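You operate a simulated robot arm through the tools that you are given. There is no shell and no other tool. Be economical: measure what you need, move in short steps, check, and stop when the job is done.

You run a simulated robot arm. Do the job below in one go: nothing can be reset, and whatever is moved stays where it is left.

Task
Close the filter down and wipe the splashes off its top.
Fine: drain and funnel levers shut, vent open, blue cover on the funnel; wipe with the white cloth and put it back. What is to be rubbed or washed off counts as gone when no trace of it is left.
Where things are to end (x, y in the base frame): blue cover within 0.025 m of [1.07, 0.78].

The check looks at the end state, three seconds after you hand in, the way a careful person would. Anything else that was tipped, shoved, dropped, spilled or broken makes it a failure. A push-on lid holds only when it is set on centred and level and pressed home; a screw cap is set on level and turned clockwise until tight. Flat cloth is picked up by pressing the open fingertips on it (5 to 10 N) and closing them slowly along it; thin cloth reads only 2 to 8 mm in the jaws.

Robot
A 6-joint arm with a two-finger parallel gripper on a trunk, on a base that drives. Base frame: it is fixed to the floor where the robot stands at the start and does not move with it; the origin is under the middle of the robot, x ahead of it, y to its left, z up. Units: m, degrees, N and s.
With the tool pointing down near the work surface it reaches from about 0.32 to 0.7 m from the robot's upright axis, wherever it stands. Its first joint turns from -166.0 to 166.0 degrees. Places, roughly: back left clamp [0.8, 0.8, 0.9]; back right clamp [0.8, 0.4, 0.9]; black funnel lever [1.1, 0.8, 0.8]; blue cover [1, -2, 0.75]; crank [0.4, 0.2, 0.5]; front left clamp [0.6, 0.8, 0.9]; front right clamp [0.6, 0.4, 0.9]; green selector lever [0.7, -0.8, 0.8]; red vent lever [0.7, 0.3, 0.9]; splash marks [0.6, 0.1, 0.8]; top of the funnel [1.1, 0.8, 1]; yellow drain lever [0.8, -0.1, 0.7]. Payload 4.1 kg.
The tool frame sits at the grasp point between the pads (the TCP): z along the fingers, y along the line on which they close. The tips reach 0.023 m beyond it. Largest opening 0.094 m; finger width 0.038, thickness 0.01; the body of the gripper, 0.054 by 0.096 m, starts 0.039 m behind the TCP.
Orientation is told as [roll, pitch, yaw] about the base's x, y, z axes, in that order, counted from this pose: with the fingers straight down and closing along the base's y, the tool's x points along the base's -x, its y along +y and its z along -z.

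Tools
- The arm moves only by the tool move_arm. Its arguments are lists of equal length, an entry for each row: "dp": the shift along the tool's x, y, z in mm, a list of three; "dr": the turn, a rotation vector about the tool's x, y, z in degrees, a list of three. In form: {"dp": [[tx, ty, tz], ...], "dr": [[ax, ay, az], ...]}. A call has 1 to 8 rows; each row is the pose to reach, as a shift and turn from the pose commanded when the call began, along the tool's axes at that moment. "jaw" is the gripper command, from -1 (shut) to 1 (fully open), values between in proportion, set as the call begins (left out, the last holds). Rows are played at 5 a second. More than 0.05 m and 8.6 degrees between two rows, or a gripper value outside its range, and nothing of the call is played. A pose out of reach is approached as far as the arm can. The call stops where the force on the tool passes 40 N (or 10 N more than at its start, if that is more) or the arm is blocked; 0.2 s more then pass. Each finger travels about 0.045 m/s and halts on what it meets, pressing with about 30 N; the grip force reading is that of the motor and also rises with nothing between the fingers. The clock runs only during rows and for 0.2 s after the last one: add rows that repeat a pose to give the fingers time. The reply holds the time, the measured pose of the TCP, the force on the tool along the base axes, the opening and the grip force, in the units named above and with some noise, with the torque about the TCP (base axes, N m) and any sound that the robot's microphone picked up, and new pictures: "show" is both (left out), scene, wrist or none.
- Cameras (640 x 400 px; columns grow to the right, rows downward): "scene" is now at [0.0118, 0.1677, 1.551]; the picture's right is [0.06, -1.00, 0.00], its down [-0.82, -0.05, -0.57] and it looks along [0.57, 0.03, -0.82] (base axes); focal length 259 px, centre (320, 200). "wrist" rides on the gripper at [0.086, 0.016, -0.074] in the tool frame; the picture's right is [-0.18, 0.98, 0.00], its down [-0.58, -0.11, -0.81] and it looks along [-0.79, -0.15, 0.59] (tool axes); focal length 243 px, centre (320, 200).
- slide_trunk(by): slides the trunk up (or, below 0, down) by that many m; the arm and the scene camera ride with it, the base frame stays. It gives what a move gives, with no picture.
- steer(legs): drives the robot by 1 to 6 legs, each [ahead, turn to the left] in m and degrees, along the robot's own axes; the way and the turn of a leg run together, so that a leg with both is an arc; at most 1.5 m and 180 degrees a leg. The arm and the cameras ride along, it lands a little off, and it stops where it bumps. It gives what a move gives, and a new picture of the scene camera.
- pan_tilt(pan, tilt): turns the head with the scene camera to pan (to the left, within 155 degrees either way) and tilt (down, from -29 to 69), counted from straight ahead of the robot. It gives what a move gives, and a new picture of the scene camera.
- probe_pixels(camera, pixels): for up to 12 pixels [column, row] of the newest picture of that camera ("zoom" is the newest enlarged one), the place [x, y, z] in the base frame of the surface seen there, good to about 0.002 m, but the place of the scene camera against the robot may be out by one fixed shift of up to 0.012 m in any direction. No time passes.
- inspect(camera, box): a new picture of the part [left, top, right, bottom] of that camera's present view, enlarged. No time passes.
- close_job(): hands the job in; it is judged then, once.

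Work in short steps. Measure before you move; look again where a grasp or a placing could have gone wrong, and mend it. You have 80 turns and 260 pictures in all, those below and enlarged ones among them. Open the gripper and draw the arm clear of the work before you hand the job in, unless the task says otherwise; then end with one line.

The tools are called by a JSON object that holds its "api" and its "payload". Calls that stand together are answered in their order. move_arm: Moves the arm, as the interface text tells. Its arguments: {"type":"object","properties":{"dp":{"type":"array","items":{"type":"array","items":{"type":"number"}}},"dr":{"type":"array","items":{"type":"array","items":{"type":"number"}}},"jaw":{"type":"number"},"show":{"type":"string","enum":["both","scene","wrist","none"]}},"required":["dp","dr"]} The other tools are called the same way: slide_trunk (by) slides the trunk up or down; steer (legs) drives the base; pan_tilt (pan, tilt) turns the head that bears the scene camera; probe_pixels (camera, pixels) gives the place of the surface under pixels of a picture; inspect (camera, box) takes an enlarged picture of a part of a camera's view; close_job () hands the job in.

At the start:

```text
t: 0.0
tcp_pos: [0.3808, 0.1997, 1.1927]
tool_rot: [0.0, 0.0, -0.1]
contact_force: [-0.4, -0.4, -0.5]
torque: [-0.03, 0.0, 0.03]
gripper_width: 0.0939
gripper_force: 0.3
trunk travel left (down, up): [-0.525, 0.065]
robot x, y, heading: [0.0014, 0.0007, 0.1]
head pan, tilt: [3.5, 55.3]
```

scene: 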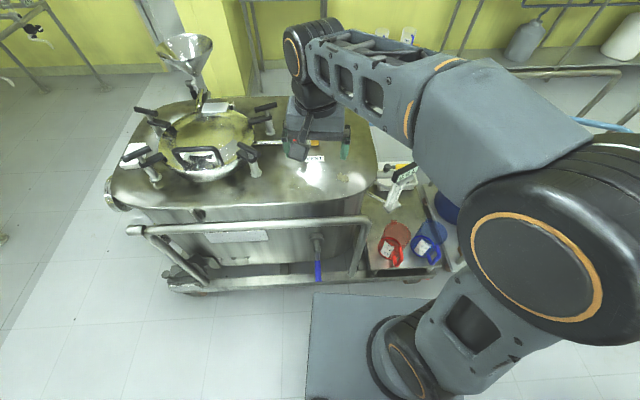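
wrist: 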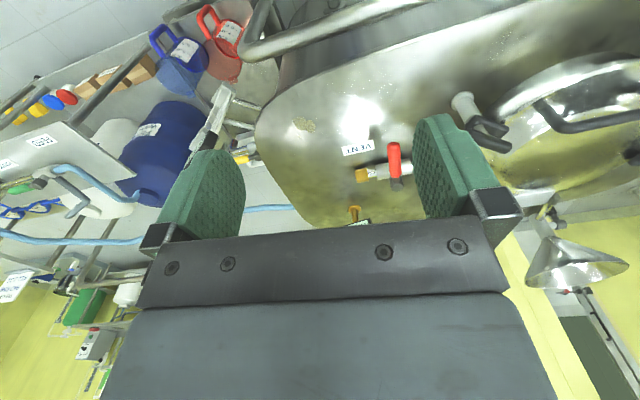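

The scene shows the vessel with funnel at (190,50), the red vent lever hidden by the arm. I look at details with enlargements first.

{"api": "inspect", "payload": {"camera": "scene", "box": [100, 20, 400, 210]}}

{"api": "inspect", "payload": {"camera": "wrist", "box": [240, 60, 480, 230]}}

{"api": "inspect", "payload": {"camera": "wrist", "box": [0, 20, 280, 380]}}

{"api": "pan_tilt", "payload": {"pan": -50, "tilt": 35}}

```text
2.11 times, centred on (250, 115) of scene
```

zoom: 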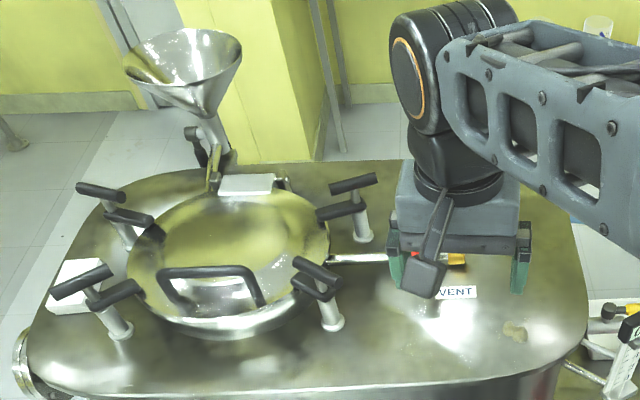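

```text
2.35 times, centred on (360, 145) of wrist
```

zoom: 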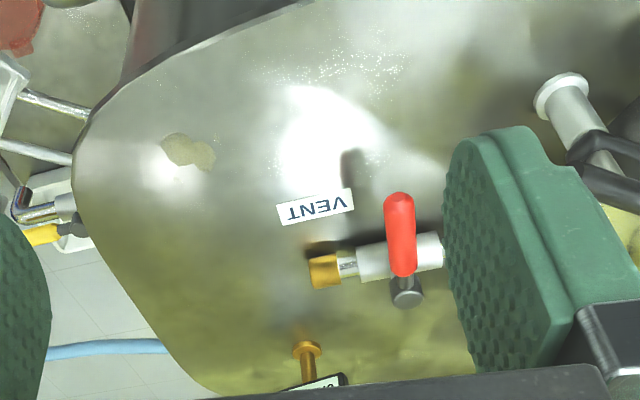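

```text
1.11 times, centred on (140, 200) of wrist
```

zoom: 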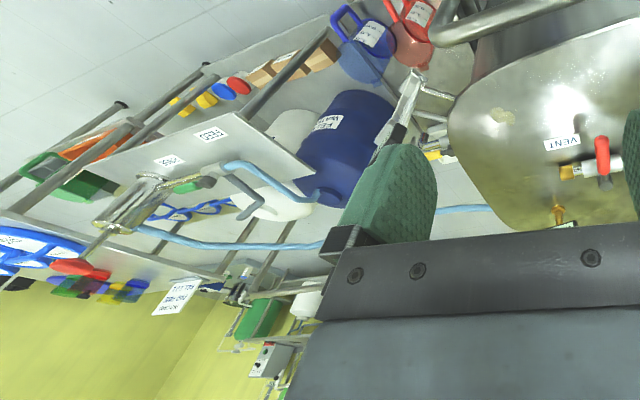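

```text
t: 1.2
tcp_pos: [0.3814, 0.2, 1.1922]
tool_rot: [0.0, 0.0, 0.0]
contact_force: [-0.8, -0.4, 0.3]
torque: [0.0, 0.03, 0.0]
gripper_width: 0.094
gripper_force: 0.0
trunk travel left (down, up): [-0.525, 0.065]
robot x, y, heading: [0.0017, -0.004, 0.2]
head pan, tilt: [-50.0, 35.0]
```

scene: 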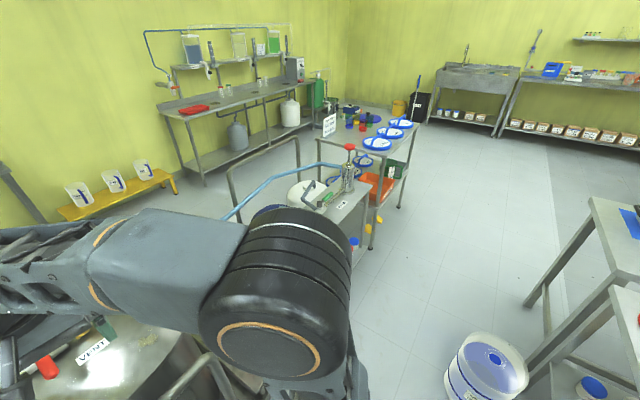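

The blue lids are on the table near (375,130). I look for the right cover, the white cloth and notices there.

{"api": "inspect", "payload": {"camera": "scene", "box": [290, 80, 450, 260]}}

{"api": "probe_pixels", "payload": {"camera": "scene", "pixels": [[376, 144], [392, 133], [402, 123], [364, 160], [375, 118], [352, 165], [329, 125], [195, 108]]}}

{"api": "pan_tilt", "payload": {"pan": -100, "tilt": 35}}

{"api": "pan_tilt", "payload": {"pan": -150, "tilt": 35}}

{"api": "pan_tilt", "payload": {"pan": 60, "tilt": 35}}

{"api": "pan_tilt", "payload": {"pan": 130, "tilt": 35}}

```text
2.22 times, centred on (370, 170) of scene
```

zoom: 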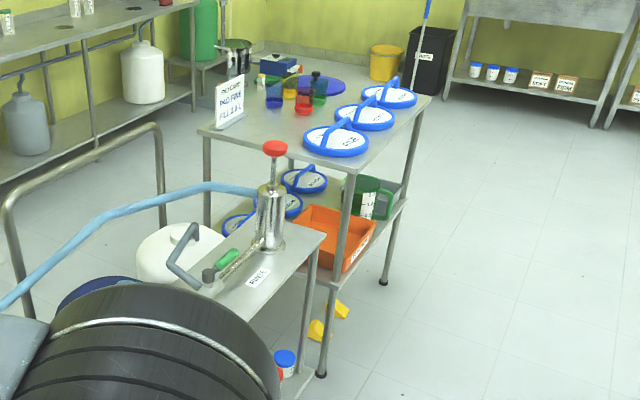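

```text
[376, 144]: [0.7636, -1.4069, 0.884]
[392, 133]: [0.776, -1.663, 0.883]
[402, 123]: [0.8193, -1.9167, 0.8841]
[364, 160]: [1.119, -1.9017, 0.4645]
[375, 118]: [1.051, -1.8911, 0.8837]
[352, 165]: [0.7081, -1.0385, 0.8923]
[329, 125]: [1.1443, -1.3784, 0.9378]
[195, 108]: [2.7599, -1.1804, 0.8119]
```

```text
t: 2.4
tcp_pos: [0.3805, 0.1992, 1.1913]
tool_rot: [0.0, -0.1, 0.0]
contact_force: [0.5, -0.1, -0.2]
torque: [-0.03, 0.0, 0.01]
gripper_width: 0.0943
gripper_force: 0.1
trunk travel left (down, up): [-0.525, 0.065]
robot x, y, heading: [0.0025, -0.0008, -0.2]
head pan, tilt: [-100.0, 35.0]
```

scene: 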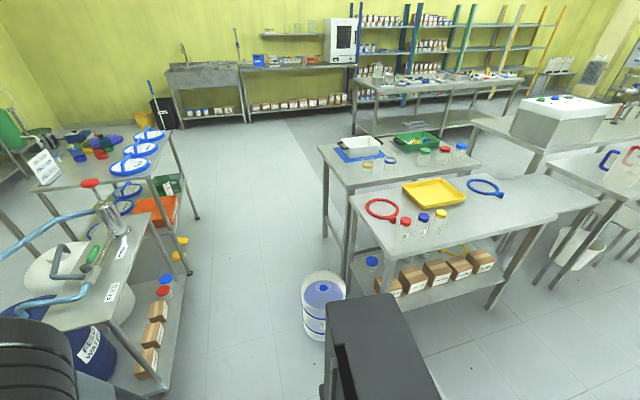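

```text
t: 3.6
tcp_pos: [0.3812, 0.199, 1.1917]
tool_rot: [-0.1, -0.1, 0.1]
contact_force: [-0.3, 0.1, -0.3]
torque: [0.01, 0.03, 0.01]
gripper_width: 0.0941
gripper_force: 0.1
trunk travel left (down, up): [-0.525, 0.065]
robot x, y, heading: [0.0004, 0.0012, -0.1]
head pan, tilt: [-150.0, 35.0]
```

scene: 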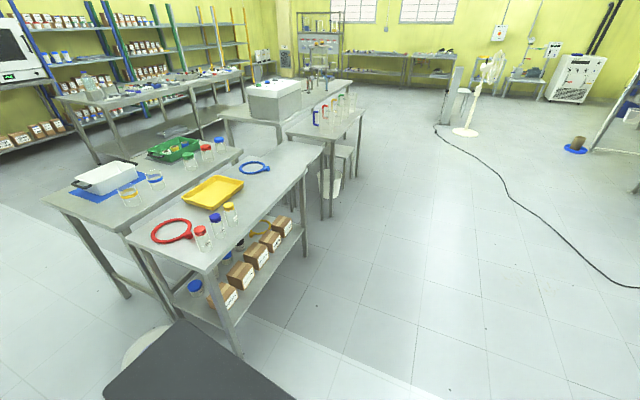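

```text
t: 6.6
tcp_pos: [0.3806, 0.1995, 1.1922]
tool_rot: [0.0, 0.0, 0.0]
contact_force: [-0.3, 1.1, -0.4]
torque: [0.04, -0.02, 0.01]
gripper_width: 0.0943
gripper_force: 0.0
trunk travel left (down, up): [-0.525, 0.065]
robot x, y, heading: [-0.0016, -0.0005, 0.1]
head pan, tilt: [60.0, 35.0]
```

scene: 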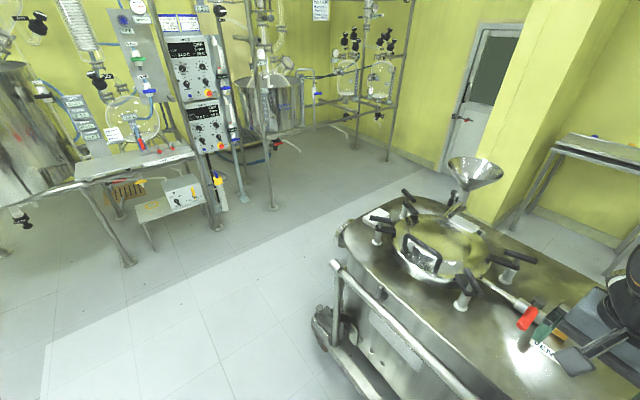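

```text
t: 8.0
tcp_pos: [0.3809, 0.1995, 1.1931]
tool_rot: [0.1, 0.0, 0.1]
contact_force: [-0.5, 0.2, 0.2]
torque: [0.01, 0.0, 0.0]
gripper_width: 0.0941
gripper_force: 0.1
trunk travel left (down, up): [-0.525, 0.065]
robot x, y, heading: [0.003, 0.0011, -0.0]
head pan, tilt: [130.0, 35.0]
```

scene: 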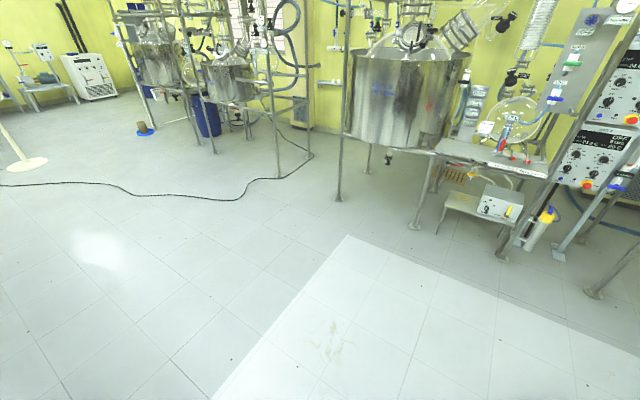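

White patches lie near the clamps at (380,215) in the pan‑60 view. I look at the vessel top more closely, to find the cloth and levers.

{"api": "pan_tilt", "payload": {"pan": 40, "tilt": 45}}

{"api": "inspect", "payload": {"camera": "scene", "box": [220, 60, 540, 260]}}

{"api": "inspect", "payload": {"camera": "scene", "box": [290, 60, 450, 160]}}

{"api": "pan_tilt", "payload": {"pan": -20, "tilt": 60}}

```text
t: 9.7
tcp_pos: [0.3816, 0.1994, 1.1923]
tool_rot: [0.0, 0.0, 0.0]
contact_force: [0.3, -0.2, 0.3]
torque: [0.0, -0.01, -0.02]
gripper_width: 0.0939
gripper_force: 0.0
trunk travel left (down, up): [-0.525, 0.065]
robot x, y, heading: [-0.0004, 0.0028, 0.2]
head pan, tilt: [40.0, 45.0]
```

scene: 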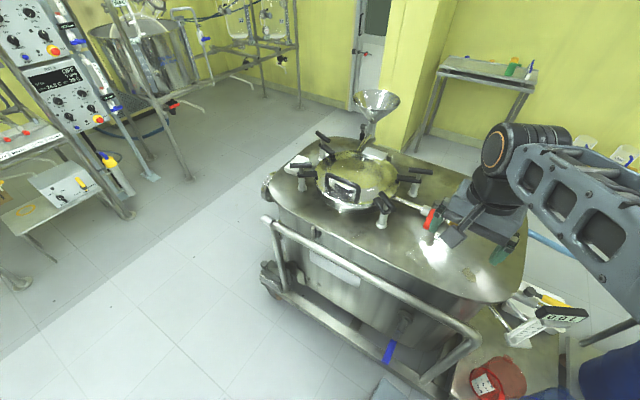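

```text
2.00 times, centred on (380, 160) of scene
```

zoom: 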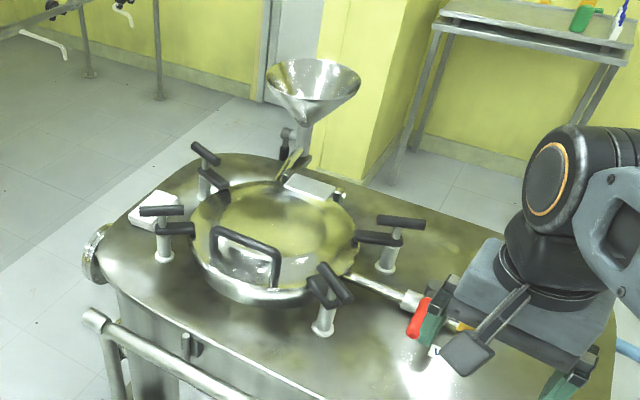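

```text
4.00 times, centred on (370, 110) of scene
```

zoom: 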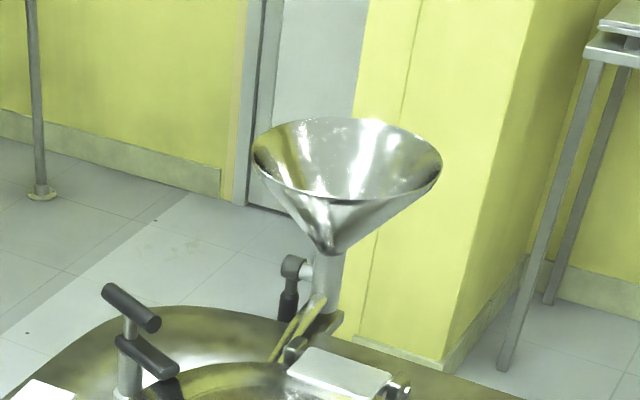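

```text
t: 11.0
tcp_pos: [0.3804, 0.2012, 1.1917]
tool_rot: [-0.1, 0.0, 0.0]
contact_force: [0.1, -0.7, -0.3]
torque: [0.03, -0.02, -0.01]
gripper_width: 0.0942
gripper_force: 0.1
trunk travel left (down, up): [-0.525, 0.065]
robot x, y, heading: [-0.0039, 0.0013, 0.1]
head pan, tilt: [-20.0, 60.0]
```

scene: 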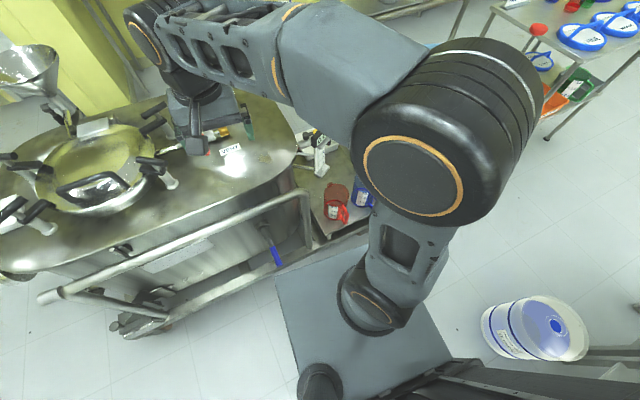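

The cloth candidate is the white square by the front‑left clamp; the red vent lever lies across its pipe. I go back to the front view and probe.

{"api": "pan_tilt", "payload": {"pan": 15, "tilt": 52}}

{"api": "inspect", "payload": {"camera": "scene", "box": [140, 20, 460, 220]}}

{"api": "inspect", "payload": {"camera": "scene", "box": [360, 100, 600, 300]}}

```text
t: 12.0
tcp_pos: [0.3797, 0.1996, 1.192]
tool_rot: [0.0, 0.0, 0.1]
contact_force: [0.6, -0.6, 0.6]
torque: [0.01, 0.0, 0.05]
gripper_width: 0.0943
gripper_force: 0.0
trunk travel left (down, up): [-0.525, 0.065]
robot x, y, heading: [-0.0019, -0.0028, 0.1]
head pan, tilt: [15.0, 52.0]
```

scene: 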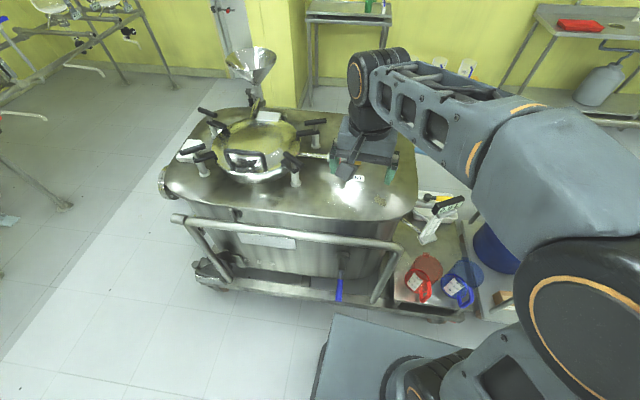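

```text
2.00 times, centred on (300, 120) of scene
```

zoom: 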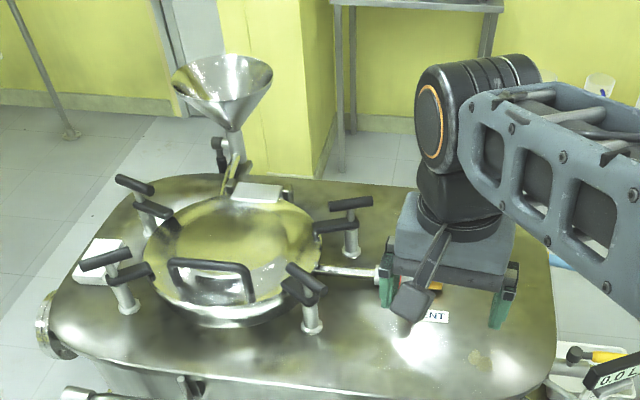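

```text
2.00 times, centred on (480, 200) of scene
```

zoom: 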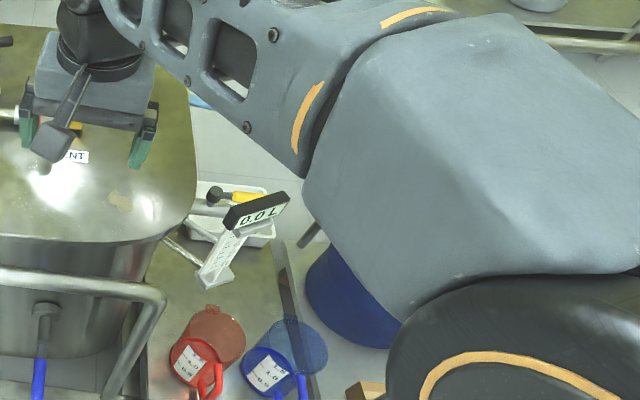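

I probe the main objects: white square (zoom1 95,270 → scene 188,155), clamps, dome, splash patch, drain lever, and rim of the funnel.

{"api": "probe_pixels", "payload": {"camera": "scene", "pixels": [[184, 158], [190, 142], [226, 67], [276, 55], [252, 72], [251, 95], [270, 118], [379, 201], [374, 150], [327, 156], [482, 198], [300, 200]]}}

{"api": "probe_pixels", "payload": {"camera": "zoom", "pixels": [[238, 196], [268, 198], [215, 193], [195, 210], [255, 215], [215, 270], [115, 195], [125, 205], [40, 370], [40, 325], [260, 235], [200, 232]]}}

{"api": "inspect", "payload": {"camera": "scene", "box": [200, 40, 300, 140]}}

{"api": "inspect", "payload": {"camera": "wrist", "box": [280, 80, 440, 230]}}

```text
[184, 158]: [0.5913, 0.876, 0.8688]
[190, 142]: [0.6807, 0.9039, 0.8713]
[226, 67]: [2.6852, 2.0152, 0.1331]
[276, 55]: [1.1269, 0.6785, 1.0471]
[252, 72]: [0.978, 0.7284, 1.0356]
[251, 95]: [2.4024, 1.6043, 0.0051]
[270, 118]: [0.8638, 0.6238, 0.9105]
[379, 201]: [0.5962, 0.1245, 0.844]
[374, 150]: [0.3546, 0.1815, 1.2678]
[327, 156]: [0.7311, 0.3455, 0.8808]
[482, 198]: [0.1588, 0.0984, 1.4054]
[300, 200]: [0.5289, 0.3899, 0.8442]
```

```text
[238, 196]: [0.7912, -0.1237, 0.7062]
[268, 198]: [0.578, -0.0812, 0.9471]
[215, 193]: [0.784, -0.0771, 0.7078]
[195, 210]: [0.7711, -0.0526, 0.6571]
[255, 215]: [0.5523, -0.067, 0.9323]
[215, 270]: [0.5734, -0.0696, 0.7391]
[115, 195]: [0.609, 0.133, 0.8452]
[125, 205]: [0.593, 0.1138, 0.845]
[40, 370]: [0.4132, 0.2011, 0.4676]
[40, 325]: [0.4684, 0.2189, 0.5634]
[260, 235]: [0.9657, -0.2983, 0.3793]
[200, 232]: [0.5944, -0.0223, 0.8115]
```

```text
4.00 times, centred on (250, 90) of scene
```

zoom: 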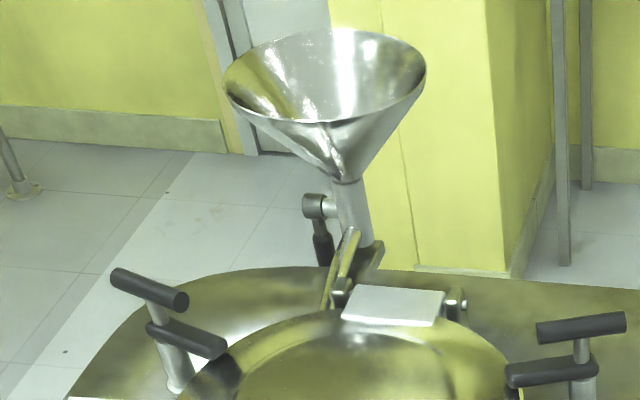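

```text
2.67 times, centred on (360, 155) of wrist
```

zoom: 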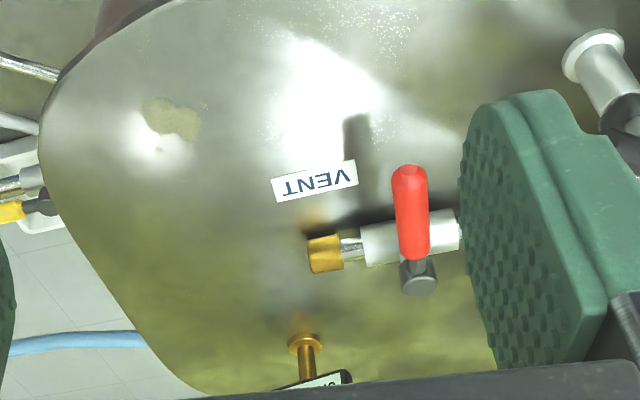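

I probe the vent lever in the newest wrist enlargement, to see where its stem and handle lie.

{"api": "probe_pixels", "payload": {"camera": "zoom", "pixels": [[408, 175], [412, 215], [415, 248], [417, 265], [418, 285], [380, 248], [350, 248], [325, 255], [445, 230], [170, 120], [160, 105], [195, 125]]}}

{"api": "probe_pixels", "payload": {"camera": "wrist", "pixels": [[620, 180], [540, 250], [465, 105], [440, 60]]}}

```text
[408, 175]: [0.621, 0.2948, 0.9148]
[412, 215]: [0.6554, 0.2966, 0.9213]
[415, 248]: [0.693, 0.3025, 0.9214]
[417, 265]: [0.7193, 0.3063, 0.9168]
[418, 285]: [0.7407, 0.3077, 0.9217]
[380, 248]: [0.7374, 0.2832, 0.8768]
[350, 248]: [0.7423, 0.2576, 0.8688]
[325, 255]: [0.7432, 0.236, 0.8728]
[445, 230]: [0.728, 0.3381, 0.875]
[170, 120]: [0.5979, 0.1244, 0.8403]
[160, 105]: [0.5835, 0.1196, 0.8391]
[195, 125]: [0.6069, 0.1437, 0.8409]
```

```text
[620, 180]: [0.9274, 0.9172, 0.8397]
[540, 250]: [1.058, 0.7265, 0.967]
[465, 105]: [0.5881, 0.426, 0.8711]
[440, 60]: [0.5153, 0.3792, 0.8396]
```

The vent lever's stem is at about (0.736, 0.305), handle along −x at z≈0.91, so across the pipe (closed). I check the clearance between the robot base plate and the vessel frame.

{"api": "probe_pixels", "payload": {"camera": "scene", "pixels": [[335, 320], [400, 335], [465, 350], [315, 390], [340, 295], [380, 300], [400, 300], [190, 218], [395, 243], [440, 310], [215, 285], [435, 275]]}}

{"api": "pan_tilt", "payload": {"pan": 0, "tilt": 69}}

```text
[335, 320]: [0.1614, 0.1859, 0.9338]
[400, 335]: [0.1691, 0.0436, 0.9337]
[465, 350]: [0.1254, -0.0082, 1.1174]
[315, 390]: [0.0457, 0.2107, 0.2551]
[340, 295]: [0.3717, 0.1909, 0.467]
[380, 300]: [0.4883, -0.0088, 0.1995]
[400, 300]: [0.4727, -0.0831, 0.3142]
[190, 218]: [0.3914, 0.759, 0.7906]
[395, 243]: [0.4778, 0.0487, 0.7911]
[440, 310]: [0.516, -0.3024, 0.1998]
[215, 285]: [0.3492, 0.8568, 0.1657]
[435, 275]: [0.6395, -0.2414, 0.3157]
```

```text
t: 12.8
tcp_pos: [0.3807, 0.1999, 1.1929]
tool_rot: [0.0, 0.0, 0.0]
contact_force: [0.3, -0.2, 0.2]
torque: [0.02, 0.02, -0.02]
gripper_width: 0.0941
gripper_force: 0.1
trunk travel left (down, up): [-0.525, 0.065]
robot x, y, heading: [-0.0011, -0.0039, 0.0]
head pan, tilt: [0.0, 68.8]
```

scene: 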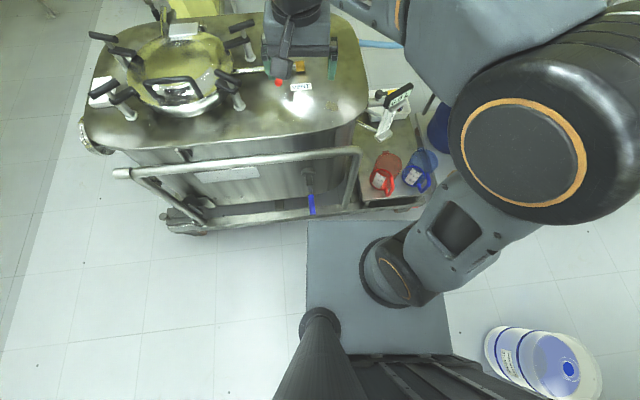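

I probe the arm mount and plate edge to learn the arm axis position and forward clearance.

{"api": "probe_pixels", "payload": {"camera": "scene", "pixels": [[380, 225], [312, 225], [440, 225], [310, 300], [445, 330], [370, 260], [400, 255], [385, 300], [320, 320], [312, 205], [190, 225], [280, 165]]}}

```text
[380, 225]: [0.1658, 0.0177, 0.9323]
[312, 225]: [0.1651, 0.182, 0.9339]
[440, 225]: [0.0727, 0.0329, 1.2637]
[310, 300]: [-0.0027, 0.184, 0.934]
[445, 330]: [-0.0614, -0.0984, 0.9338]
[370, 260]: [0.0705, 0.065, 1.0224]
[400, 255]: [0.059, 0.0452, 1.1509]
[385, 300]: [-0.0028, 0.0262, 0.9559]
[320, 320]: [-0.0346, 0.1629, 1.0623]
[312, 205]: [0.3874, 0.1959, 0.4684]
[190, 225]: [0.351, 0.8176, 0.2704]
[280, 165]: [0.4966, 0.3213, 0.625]
```

Arm axis is near (0,0); I need to stand ~0.1 m closer for vent and drain. To see how far the base sticks out underneath, I pitch the gripper so that the wrist camera looks down at the base.

{"api": "move_arm", "payload": {"dp": [[0, 0, 0], [0, 0, 0], [0, 0, 0], [0, 0, 0], [0, 0, 0], [0, 0, 0], [0, 0, 0], [0, 0, 0]], "dr": [[0, 8.5, 0], [0, 17, 0], [0, 25.5, 0], [0, 34, 0], [0, 42.5, 0], [0, 51, 0], [0, 59.5, 0], [0, 68, 0]], "show": "wrist"}}

```text
t: 14.6
tcp_pos: [0.3191, 0.205, 1.1074]
tool_rot: [0.3, 67.6, 0.1]
contact_force: [0.4, 0.3, -0.1]
torque: [0.01, 0.0, 0.01]
gripper_width: 0.0941
gripper_force: 0.1
out of reach, approached as far as the arm can: row 6, 7, 8
trunk travel left (down, up): [-0.525, 0.065]
robot x, y, heading: [0.0006, 0.0034, 0.2]
head pan, tilt: [0.0, 68.8]
```

wrist: 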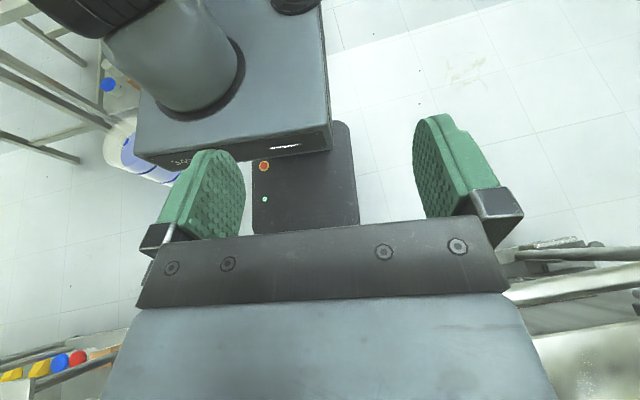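

The base plate below shows around (310,200), its front edge hidden by the jaws. I probe it.

{"api": "probe_pixels", "payload": {"camera": "wrist", "pixels": [[265, 215], [310, 218], [345, 215], [300, 175], [255, 235], [357, 220], [345, 130], [330, 100]]}}

```text
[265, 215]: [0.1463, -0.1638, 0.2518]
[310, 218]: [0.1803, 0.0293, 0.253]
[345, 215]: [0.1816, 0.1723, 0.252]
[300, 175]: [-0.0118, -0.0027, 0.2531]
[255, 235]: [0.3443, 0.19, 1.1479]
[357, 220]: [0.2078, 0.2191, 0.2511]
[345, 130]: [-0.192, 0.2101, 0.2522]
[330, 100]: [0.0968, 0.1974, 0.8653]
```

The base extends past x=0.2. I pitch back 22° so its front edge shows above the jaws.

{"api": "move_arm", "payload": {"dp": [[0, 0, 0], [0, 0, 0], [0, 0, 0]], "dr": [[0, -8, 0], [0, -16, 0], [0, -22, 0]], "show": "wrist"}}

```text
t: 15.4
tcp_pos: [0.3195, 0.2056, 1.1086]
tool_rot: [-0.1, 46.0, 0.0]
contact_force: [-0.5, 0.7, -0.8]
torque: [-0.01, -0.01, 0.0]
gripper_width: 0.0941
gripper_force: 0.0
trunk travel left (down, up): [-0.525, 0.065]
robot x, y, heading: [-0.0009, -0.002, -0.0]
head pan, tilt: [0.0, 68.8]
```

wrist: 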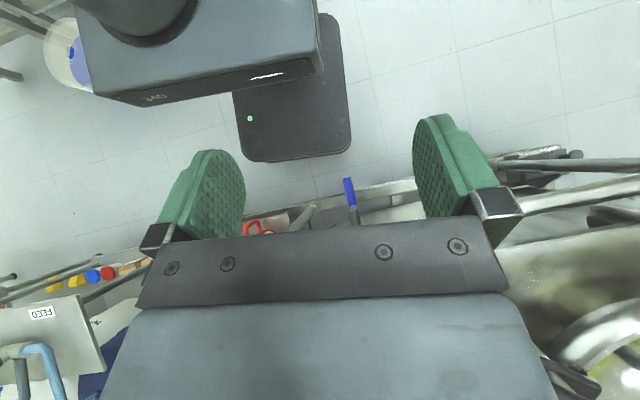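

Now the front edge is visible near (290,160) and the frame's low beam near (390,195).

{"api": "probe_pixels", "payload": {"camera": "wrist", "pixels": [[290, 158], [345, 148], [245, 150], [300, 190], [330, 196], [390, 186], [400, 205], [400, 192], [350, 180], [352, 205], [265, 220], [405, 180]]}}

```text
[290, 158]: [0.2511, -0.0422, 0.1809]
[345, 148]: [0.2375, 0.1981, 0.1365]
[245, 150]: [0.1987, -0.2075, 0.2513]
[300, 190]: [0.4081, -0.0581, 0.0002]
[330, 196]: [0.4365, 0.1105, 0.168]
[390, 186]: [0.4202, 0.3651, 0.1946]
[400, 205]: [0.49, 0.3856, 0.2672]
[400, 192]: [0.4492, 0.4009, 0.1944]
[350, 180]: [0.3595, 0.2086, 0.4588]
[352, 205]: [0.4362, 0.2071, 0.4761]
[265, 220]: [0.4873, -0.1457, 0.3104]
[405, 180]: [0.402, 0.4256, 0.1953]
```

Base front is at x≈0.25 and the frame beam at ≈0.40, so I can drive ~0.12 m ahead. First I level the tool again.

{"api": "move_arm", "payload": {"dp": [[0, 0, 0], [0, 0, 0], [0, 0, 0], [0, 0, 0], [0, 0, 0], [0, 0, 0]], "dr": [[0, -8, 0], [0, -16, 0], [0, -24, 0], [0, -32, 0], [0, -40, 0], [0, -46, 0]], "show": "none"}}

{"api": "steer", "payload": {"legs": [[0.11, 0]]}}

{"api": "pan_tilt", "payload": {"pan": 15, "tilt": 60}}

```text
t: 16.8
tcp_pos: [0.3192, 0.2069, 1.1087]
tool_rot: [0.1, -0.1, 0.1]
contact_force: [0.2, 0.3, -0.6]
torque: [0.02, 0.0, 0.05]
gripper_width: 0.0942
gripper_force: 0.2
trunk travel left (down, up): [-0.525, 0.065]
robot x, y, heading: [-0.001, -0.0054, -0.4]
head pan, tilt: [0.0, 68.8]
```

```text
t: 18.0
tcp_pos: [0.4305, 0.206, 1.1085]
tool_rot: [0.0, 0.0, 0.0]
contact_force: [-0.1, -0.7, 0.3]
torque: [-0.01, -0.03, -0.01]
gripper_width: 0.0941
gripper_force: 0.0
trunk travel left (down, up): [-0.525, 0.065]
robot x, y, heading: [0.1129, 0.0035, 0.1]
head pan, tilt: [0.0, 68.8]
```

scene: 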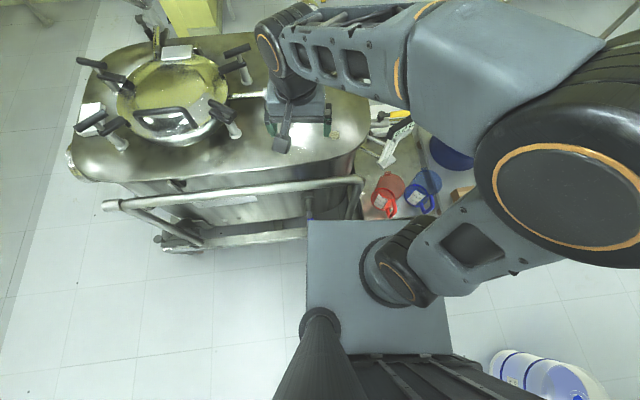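

```text
t: 18.8
tcp_pos: [0.4292, 0.2062, 1.1091]
tool_rot: [0.1, 0.0, -0.1]
contact_force: [-0.9, 0.6, 0.5]
torque: [0.0, -0.02, -0.02]
gripper_width: 0.0941
gripper_force: 0.1
trunk travel left (down, up): [-0.525, 0.065]
robot x, y, heading: [0.112, 0.0003, 0.3]
head pan, tilt: [15.0, 60.0]
```

scene: 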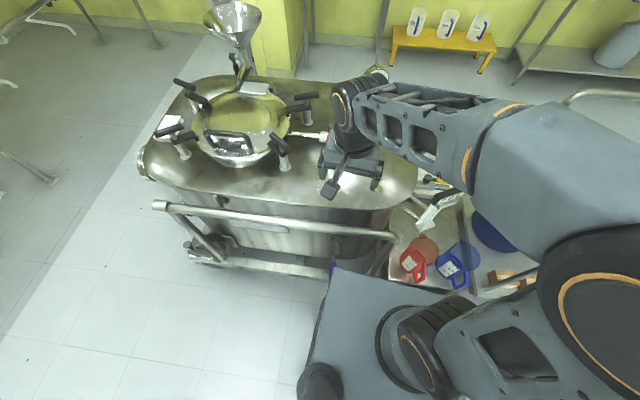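

Robot is at x≈0.112. I bring the open jaws above the red vent handle (0.655,0.30) at z≈1.02 and look with the wrist camera.

{"api": "move_arm", "payload": {"dp": [[-38, 16, 0], [-76, 32, 0], [-114, 48, 0], [-152, 64, 10], [-190, 80, 40], [-225, 94, 80]], "dr": [[0, 0, 0], [0, 0, 0], [0, 0, 0], [0, 0, 0], [0, 0, 0], [0, 0, 0]], "jaw": 0.1}}

```text
refused: row 5 steps farther than a row can; nothing moved
```

Row spacing was too large; I split it more finely.

{"api": "move_arm", "payload": {"dp": [[-38, 16, 0], [-76, 32, 0], [-114, 48, 0], [-150, 62, 15], [-185, 77, 35], [-210, 88, 60], [-225, 94, 85]], "dr": [[0, 0, 0], [0, 0, 0], [0, 0, 0], [0, 0, 0], [0, 0, 0], [0, 0, 0], [0, 0, 0]], "jaw": 0.1}}

```text
t: 20.4
tcp_pos: [0.6561, 0.3012, 1.0219]
tool_rot: [0.0, 0.0, 0.0]
contact_force: [0.7, -0.1, -0.1]
torque: [-0.03, -0.03, -0.01]
gripper_width: 0.0517
gripper_force: 0.0
trunk travel left (down, up): [-0.525, 0.065]
robot x, y, heading: [0.11, -0.0012, -0.0]
head pan, tilt: [15.0, 60.0]
```

scene: 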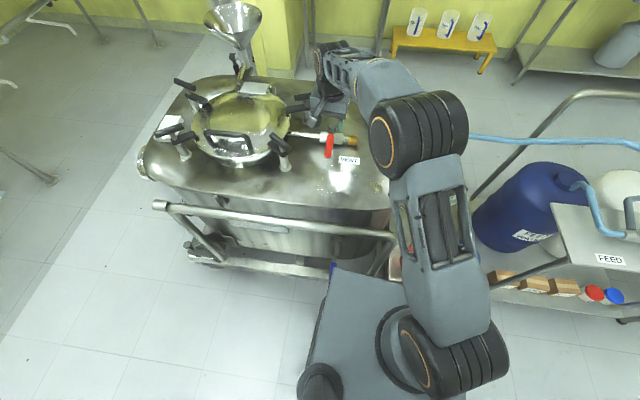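
wrist: 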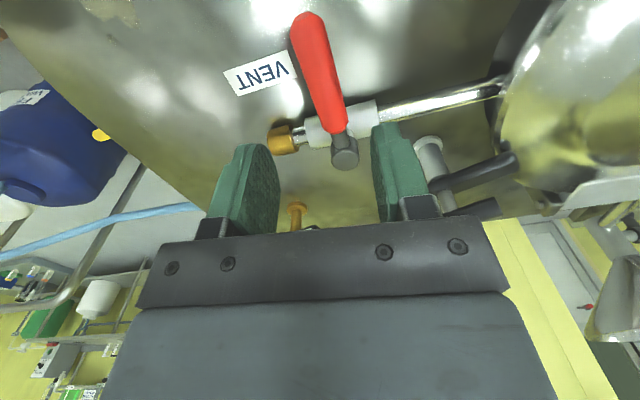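

The lever is seen clearly from both cameras. I probe it with the wrist camera for exact placement.

{"api": "probe_pixels", "payload": {"camera": "wrist", "pixels": [[308, 22], [318, 60], [330, 105], [340, 130], [344, 155], [315, 130], [365, 115], [283, 140], [432, 150], [298, 210]]}}

{"api": "inspect", "payload": {"camera": "scene", "box": [240, 90, 400, 210]}}

```text
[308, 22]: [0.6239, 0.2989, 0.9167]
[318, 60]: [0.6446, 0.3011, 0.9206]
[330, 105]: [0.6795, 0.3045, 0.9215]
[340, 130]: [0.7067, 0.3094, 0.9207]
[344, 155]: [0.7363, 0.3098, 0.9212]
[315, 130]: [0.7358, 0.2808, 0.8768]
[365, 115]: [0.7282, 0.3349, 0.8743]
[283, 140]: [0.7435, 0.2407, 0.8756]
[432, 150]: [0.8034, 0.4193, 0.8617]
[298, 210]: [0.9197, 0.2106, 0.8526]
```

```text
3.33 times, centred on (320, 150) of scene
```

zoom: 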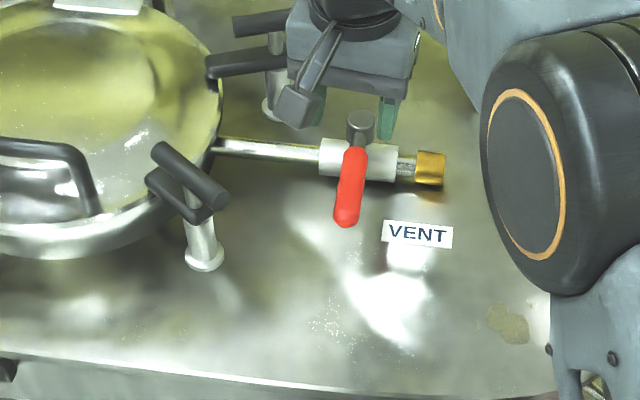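

I descend to TCP z≈0.920 with the jaws either side of the handle.

{"api": "move_arm", "payload": {"dp": [[0, 2, 40], [0, 2, 80], [0, 2, 102]], "dr": [[0, 0, 0], [0, 0, 0], [0, 0, 0]], "show": "wrist"}}

```text
t: 21.1
tcp_pos: [0.6555, 0.3016, 0.9195]
tool_rot: [-0.1, 0.0, 0.0]
contact_force: [-0.3, 0.3, -0.8]
torque: [-0.01, -0.02, -0.02]
gripper_width: 0.0518
gripper_force: 0.0
trunk travel left (down, up): [-0.525, 0.065]
robot x, y, heading: [0.1129, -0.0001, -0.2]
head pan, tilt: [15.0, 60.0]
```

wrist: 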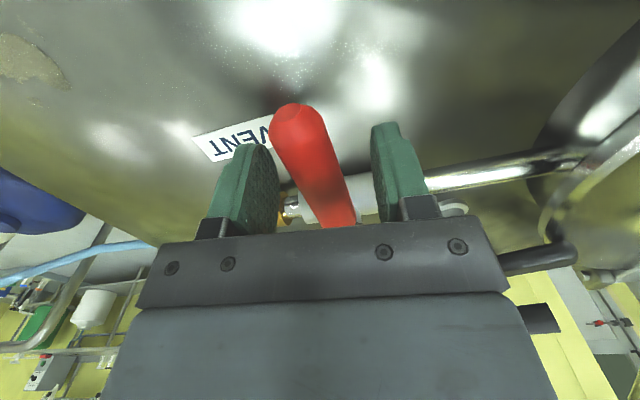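

The handle sits between the jaws. I narrow the jaws and swing them 68° about the stem toward −y, along the pipe.

{"api": "move_arm", "payload": {"dp": [[-0.9, -11.9, 0], [-3.5, -23.5, 0], [-7.8, -34.7, 0], [-13.8, -45, 0], [-21.1, -54.4, 0], [-29.8, -62.6, 0], [-39.6, -69.4, 0], [-50.3, -74.6, 0]], "dr": [[0, 0, -8.5], [0, 0, -17], [0, 0, -25.5], [0, 0, -34], [0, 0, -42.5], [0, 0, -51], [0, 0, -59.5], [0, 0, -68]], "jaw": -0.4}}

```text
t: 22.9
tcp_pos: [0.7047, 0.2271, 0.9206]
tool_rot: [0.1, -0.1, 68.1]
contact_force: [-0.1, 0.3, 0.2]
torque: [-0.04, 0.04, -0.01]
gripper_width: 0.0282
gripper_force: 0.0
trunk travel left (down, up): [-0.525, 0.065]
robot x, y, heading: [0.1134, -0.001, -0.0]
head pan, tilt: [15.0, 60.0]
```

scene: 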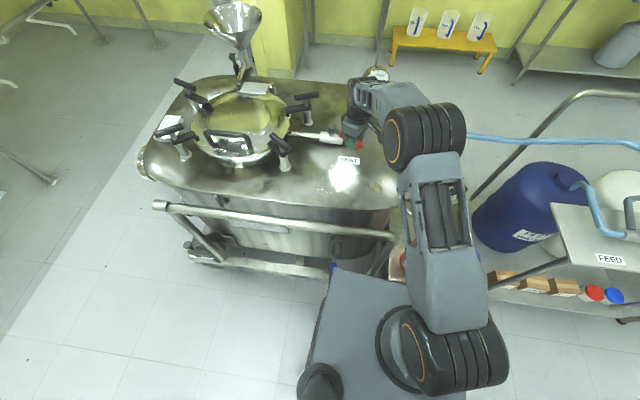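
wrist: 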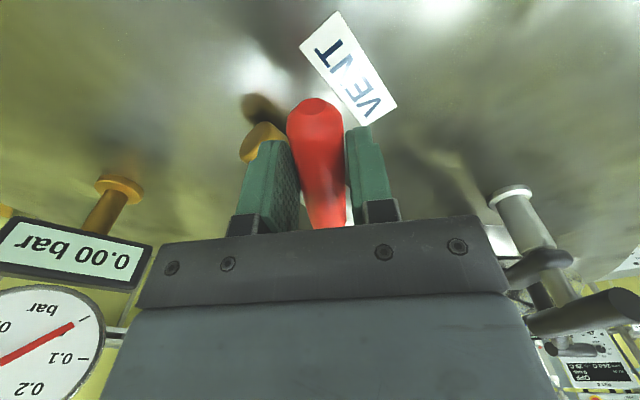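

The handle follows freely. I continue another 27° until it lies along the pipe or meets its stop.

{"api": "move_arm", "payload": {"dp": [[-0.8, -11.2, 0], [-3.1, -22.2, 0], [-5.9, -30.2, 0], [-8.8, -36.6, 0]], "dr": [[0, 0, -8], [0, 0, -16], [0, 0, -22], [0, 0, -27]], "show": "wrist"}}

```text
t: 23.9
tcp_pos: [0.7435, 0.2217, 0.9209]
tool_rot: [0.0, 0.0, 95.1]
contact_force: [5.9, -1.0, -2.7]
torque: [-0.37, 0.0, -0.64]
gripper_width: 0.0291
gripper_force: 19.9
trunk travel left (down, up): [-0.525, 0.065]
robot x, y, heading: [0.1114, 0.0018, 0.1]
head pan, tilt: [15.0, 60.0]
```

wrist: 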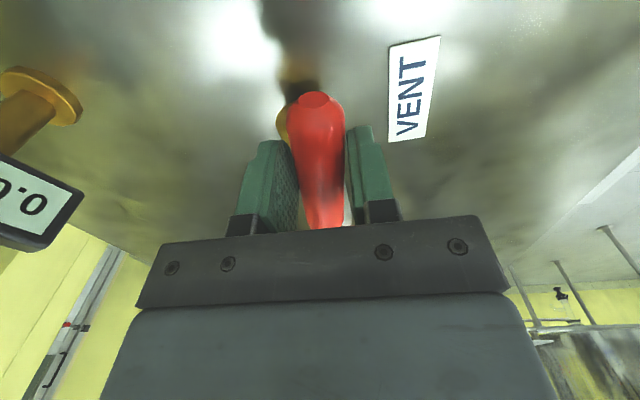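

It met its stop, the handle over the pipe. I open the jaws and lift clear.

{"api": "move_arm", "payload": {"dp": [[0, 0, 0], [0, 0, 0], [0, 0, 0], [0, 0, 40], [0, 0, 0], [0, 0, -40], [0, 0, -90], [0, 0, -130]], "dr": [[0, 0, 0], [0, 0, 0], [0, 0, 0], [0, 0, 0], [0, 0, 0], [0, 0, 0], [0, 0, 0], [0, 0, 0]], "jaw": 0.1}}

```text
t: 25.8
tcp_pos: [0.7426, 0.2216, 1.0509]
tool_rot: [0.0, 0.0, 94.9]
contact_force: [0.6, 0.4, 0.1]
torque: [-0.04, 0.0, 0.0]
gripper_width: 0.0515
gripper_force: 0.0
trunk travel left (down, up): [-0.525, 0.065]
robot x, y, heading: [0.1095, -0.0009, -0.1]
head pan, tilt: [15.0, 60.0]
```

scene: 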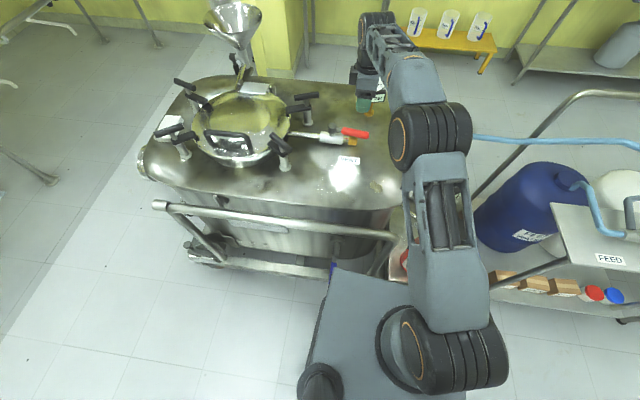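
wrist: 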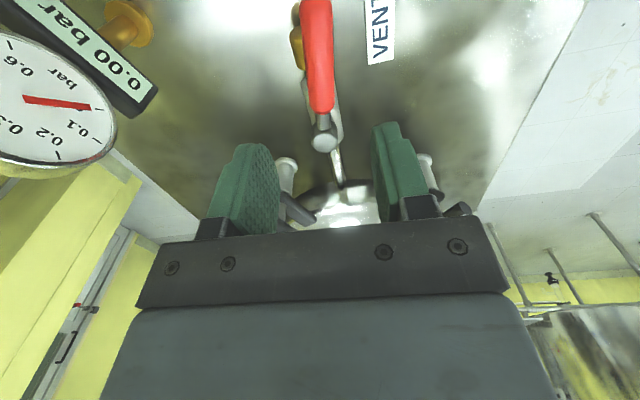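

The vent handle now lies along its pipe (red at (355,132)). Next I move over to the drain lever, turning the wrist back.

{"api": "move_arm", "payload": {"dp": [[40, 12, -10], [80, 24, -20], [120, 36, -30], [160, 48, -40], [200, 60, -50], [240, 72, -50], [280, 84, -50], [320, 95, -50]], "dr": [[0, 0, 8.5], [0, 0, 17], [0, 0, 25.5], [0, 0, 34], [0, 0, 42.5], [0, 0, 51], [0, 0, 59.5], [0, 0, 68]]}}

{"api": "pan_tilt", "payload": {"pan": -10, "tilt": 50}}

```text
t: 27.6
tcp_pos: [0.6761, -0.1053, 1.1021]
tool_rot: [0.0, 0.0, 27.0]
contact_force: [-0.8, 0.1, 0.2]
torque: [0.01, 0.0, 0.0]
gripper_width: 0.0515
gripper_force: 0.1
trunk travel left (down, up): [-0.525, 0.065]
robot x, y, heading: [0.1076, -0.0006, -0.1]
head pan, tilt: [15.0, 60.0]
```

scene: 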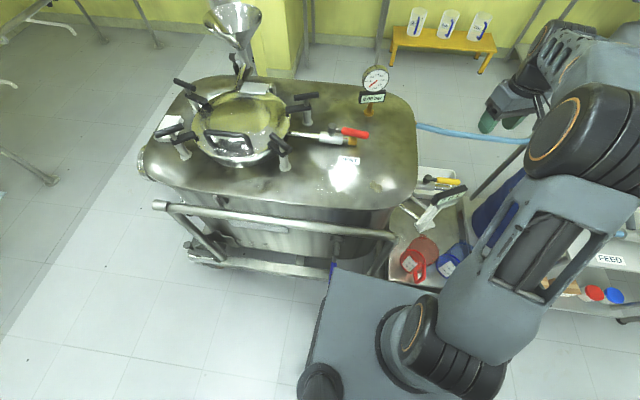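
wrist: 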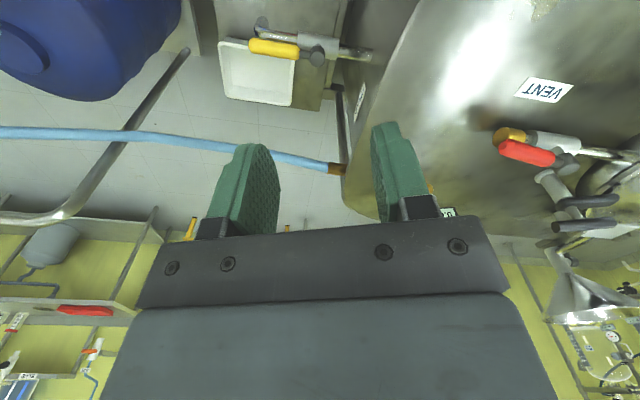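

```text
t: 28.4
tcp_pos: [0.6779, -0.1043, 1.1009]
tool_rot: [0.0, 0.1, 27.1]
contact_force: [-0.4, -1.1, 0.9]
torque: [0.02, 0.03, 0.0]
gripper_width: 0.052
gripper_force: 0.1
trunk travel left (down, up): [-0.525, 0.065]
robot x, y, heading: [0.1098, 0.0006, -0.1]
head pan, tilt: [-10.0, 50.0]
```

scene: 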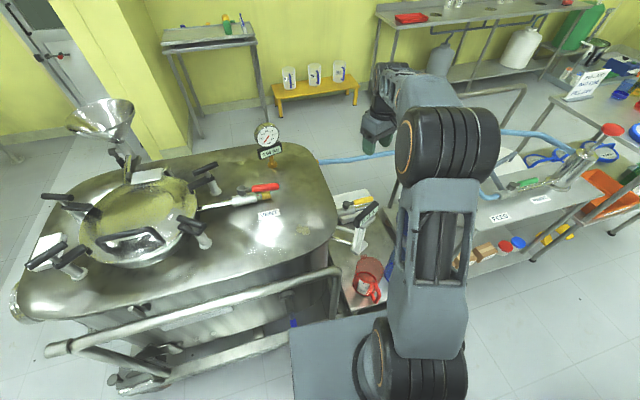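

The drain valve is at (290,50) in the wrist view with yellow handle. I enlarge and probe.

{"api": "inspect", "payload": {"camera": "wrist", "box": [200, 0, 400, 130]}}

{"api": "probe_pixels", "payload": {"camera": "zoom", "pixels": [[170, 145], [210, 150], [280, 160], [325, 165], [375, 165], [190, 85], [250, 110], [370, 140], [500, 170], [115, 220], [540, 280], [330, 185]]}}

{"api": "inspect", "payload": {"camera": "scene", "box": [290, 170, 410, 290]}}

```text
3.08 times, centred on (300, 65) of wrist
```

zoom: 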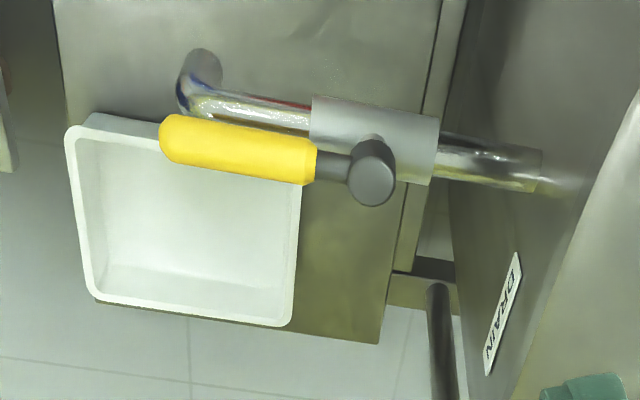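

```text
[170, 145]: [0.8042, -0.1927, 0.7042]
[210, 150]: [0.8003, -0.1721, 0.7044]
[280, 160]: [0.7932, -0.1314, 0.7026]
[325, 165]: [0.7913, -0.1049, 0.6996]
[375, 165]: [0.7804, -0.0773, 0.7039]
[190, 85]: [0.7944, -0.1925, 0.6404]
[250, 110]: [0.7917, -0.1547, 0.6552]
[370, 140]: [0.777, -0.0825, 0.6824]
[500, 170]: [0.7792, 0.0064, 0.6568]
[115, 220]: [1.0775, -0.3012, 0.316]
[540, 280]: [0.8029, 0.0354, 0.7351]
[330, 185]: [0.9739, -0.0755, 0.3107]
```

```text
3.33 times, centred on (350, 230) of scene
```

zoom: 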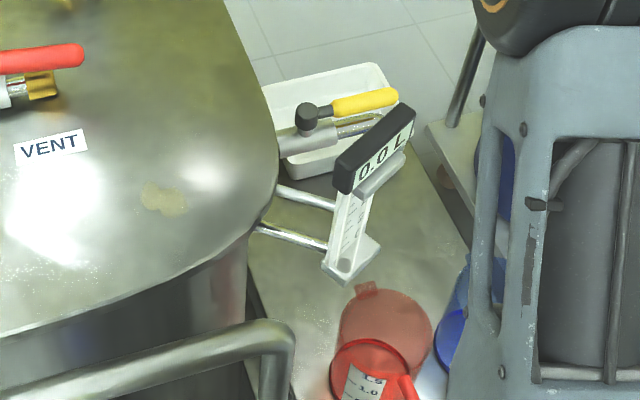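

The drain handle lies along its pipe (open): stem (0.781,−0.078), end (0.806,−0.195), z≈0.70. The level display stands in the arm's line and reach is marginal, so I shift the robot ~0.2 m to the right with a back-and-forth drive.

{"api": "steer", "payload": {"legs": [[-0.3, 40], [0, -80], [0.3, 40]]}}

```text
t: 36.0
tcp_pos: [0.682, -0.2978, 1.1012]
tool_rot: [0.1, -0.1, 27.7]
contact_force: [-0.1, -0.5, -0.4]
torque: [-0.04, 0.02, 0.01]
gripper_width: 0.0518
gripper_force: 0.1
trunk travel left (down, up): [-0.525, 0.065]
robot x, y, heading: [0.1198, -0.2044, 0.3]
head pan, tilt: [-10.0, 50.0]
```

scene: 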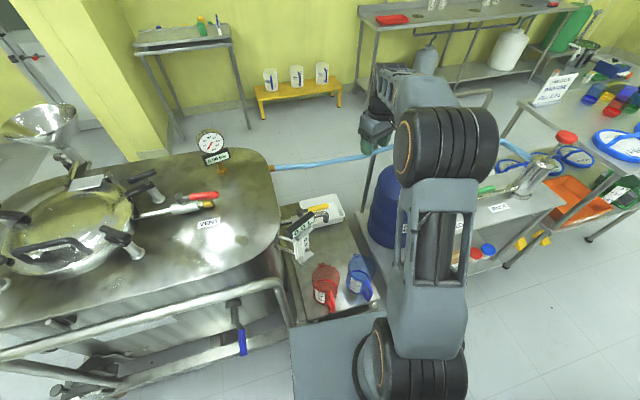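

Robot now at (0.12,−0.204). I bring the jaws above the yellow handle, turned to line up with it, at z≈0.90.

{"api": "move_arm", "payload": {"dp": [[-21, 9, 25], [-42, 18, 50], [-63, 27, 75], [-84, 36, 100], [-105, 45, 125], [-126, 54, 150], [-147, 63, 175], [-168.7, 71.7, 200]], "dr": [[0, 0, -8.5], [0, 0, -17], [0, 0, -25.5], [0, 0, -34], [0, 0, -42.5], [0, 0, -51], [0, 0, -59.5], [0, 0, -68]]}}

```text
t: 37.8
tcp_pos: [0.7982, -0.1562, 0.9006]
tool_rot: [0.0, 0.0, 95.8]
contact_force: [0.0, -0.7, 0.1]
torque: [-0.02, -0.01, -0.01]
gripper_width: 0.0518
gripper_force: 0.1
trunk travel left (down, up): [-0.525, 0.065]
robot x, y, heading: [0.1184, -0.1988, 0.4]
head pan, tilt: [-10.0, 50.0]
```

scene: 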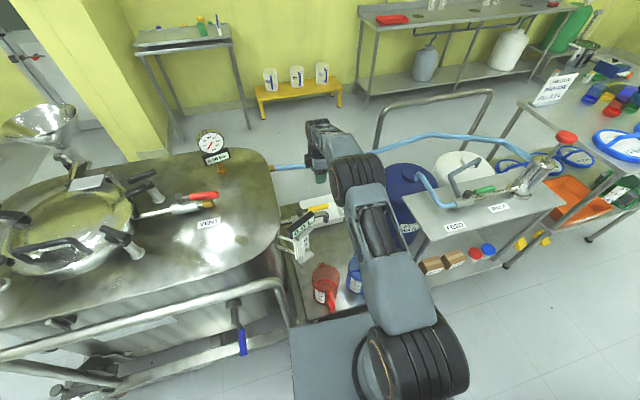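
wrist: 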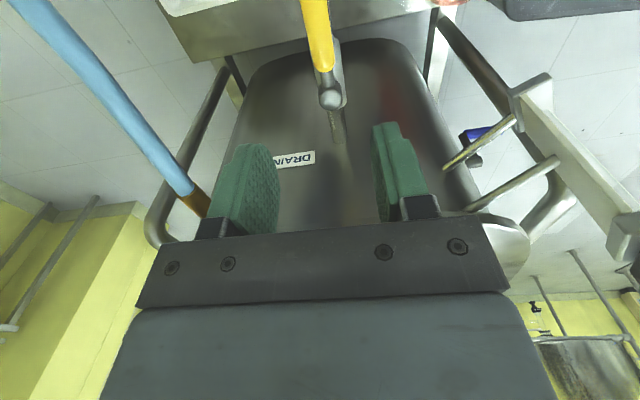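

I re-probe the handle and stem from here for accuracy.

{"api": "probe_pixels", "payload": {"camera": "wrist", "pixels": [[316, 20], [320, 45], [324, 68], [327, 82], [330, 98], [340, 60], [545, 100], [520, 90]]}}

```text
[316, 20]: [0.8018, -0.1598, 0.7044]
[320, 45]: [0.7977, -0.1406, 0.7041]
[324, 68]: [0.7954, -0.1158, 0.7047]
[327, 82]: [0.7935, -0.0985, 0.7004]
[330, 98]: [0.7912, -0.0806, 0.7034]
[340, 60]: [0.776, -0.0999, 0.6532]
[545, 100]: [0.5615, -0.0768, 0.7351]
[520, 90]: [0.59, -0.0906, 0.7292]
```

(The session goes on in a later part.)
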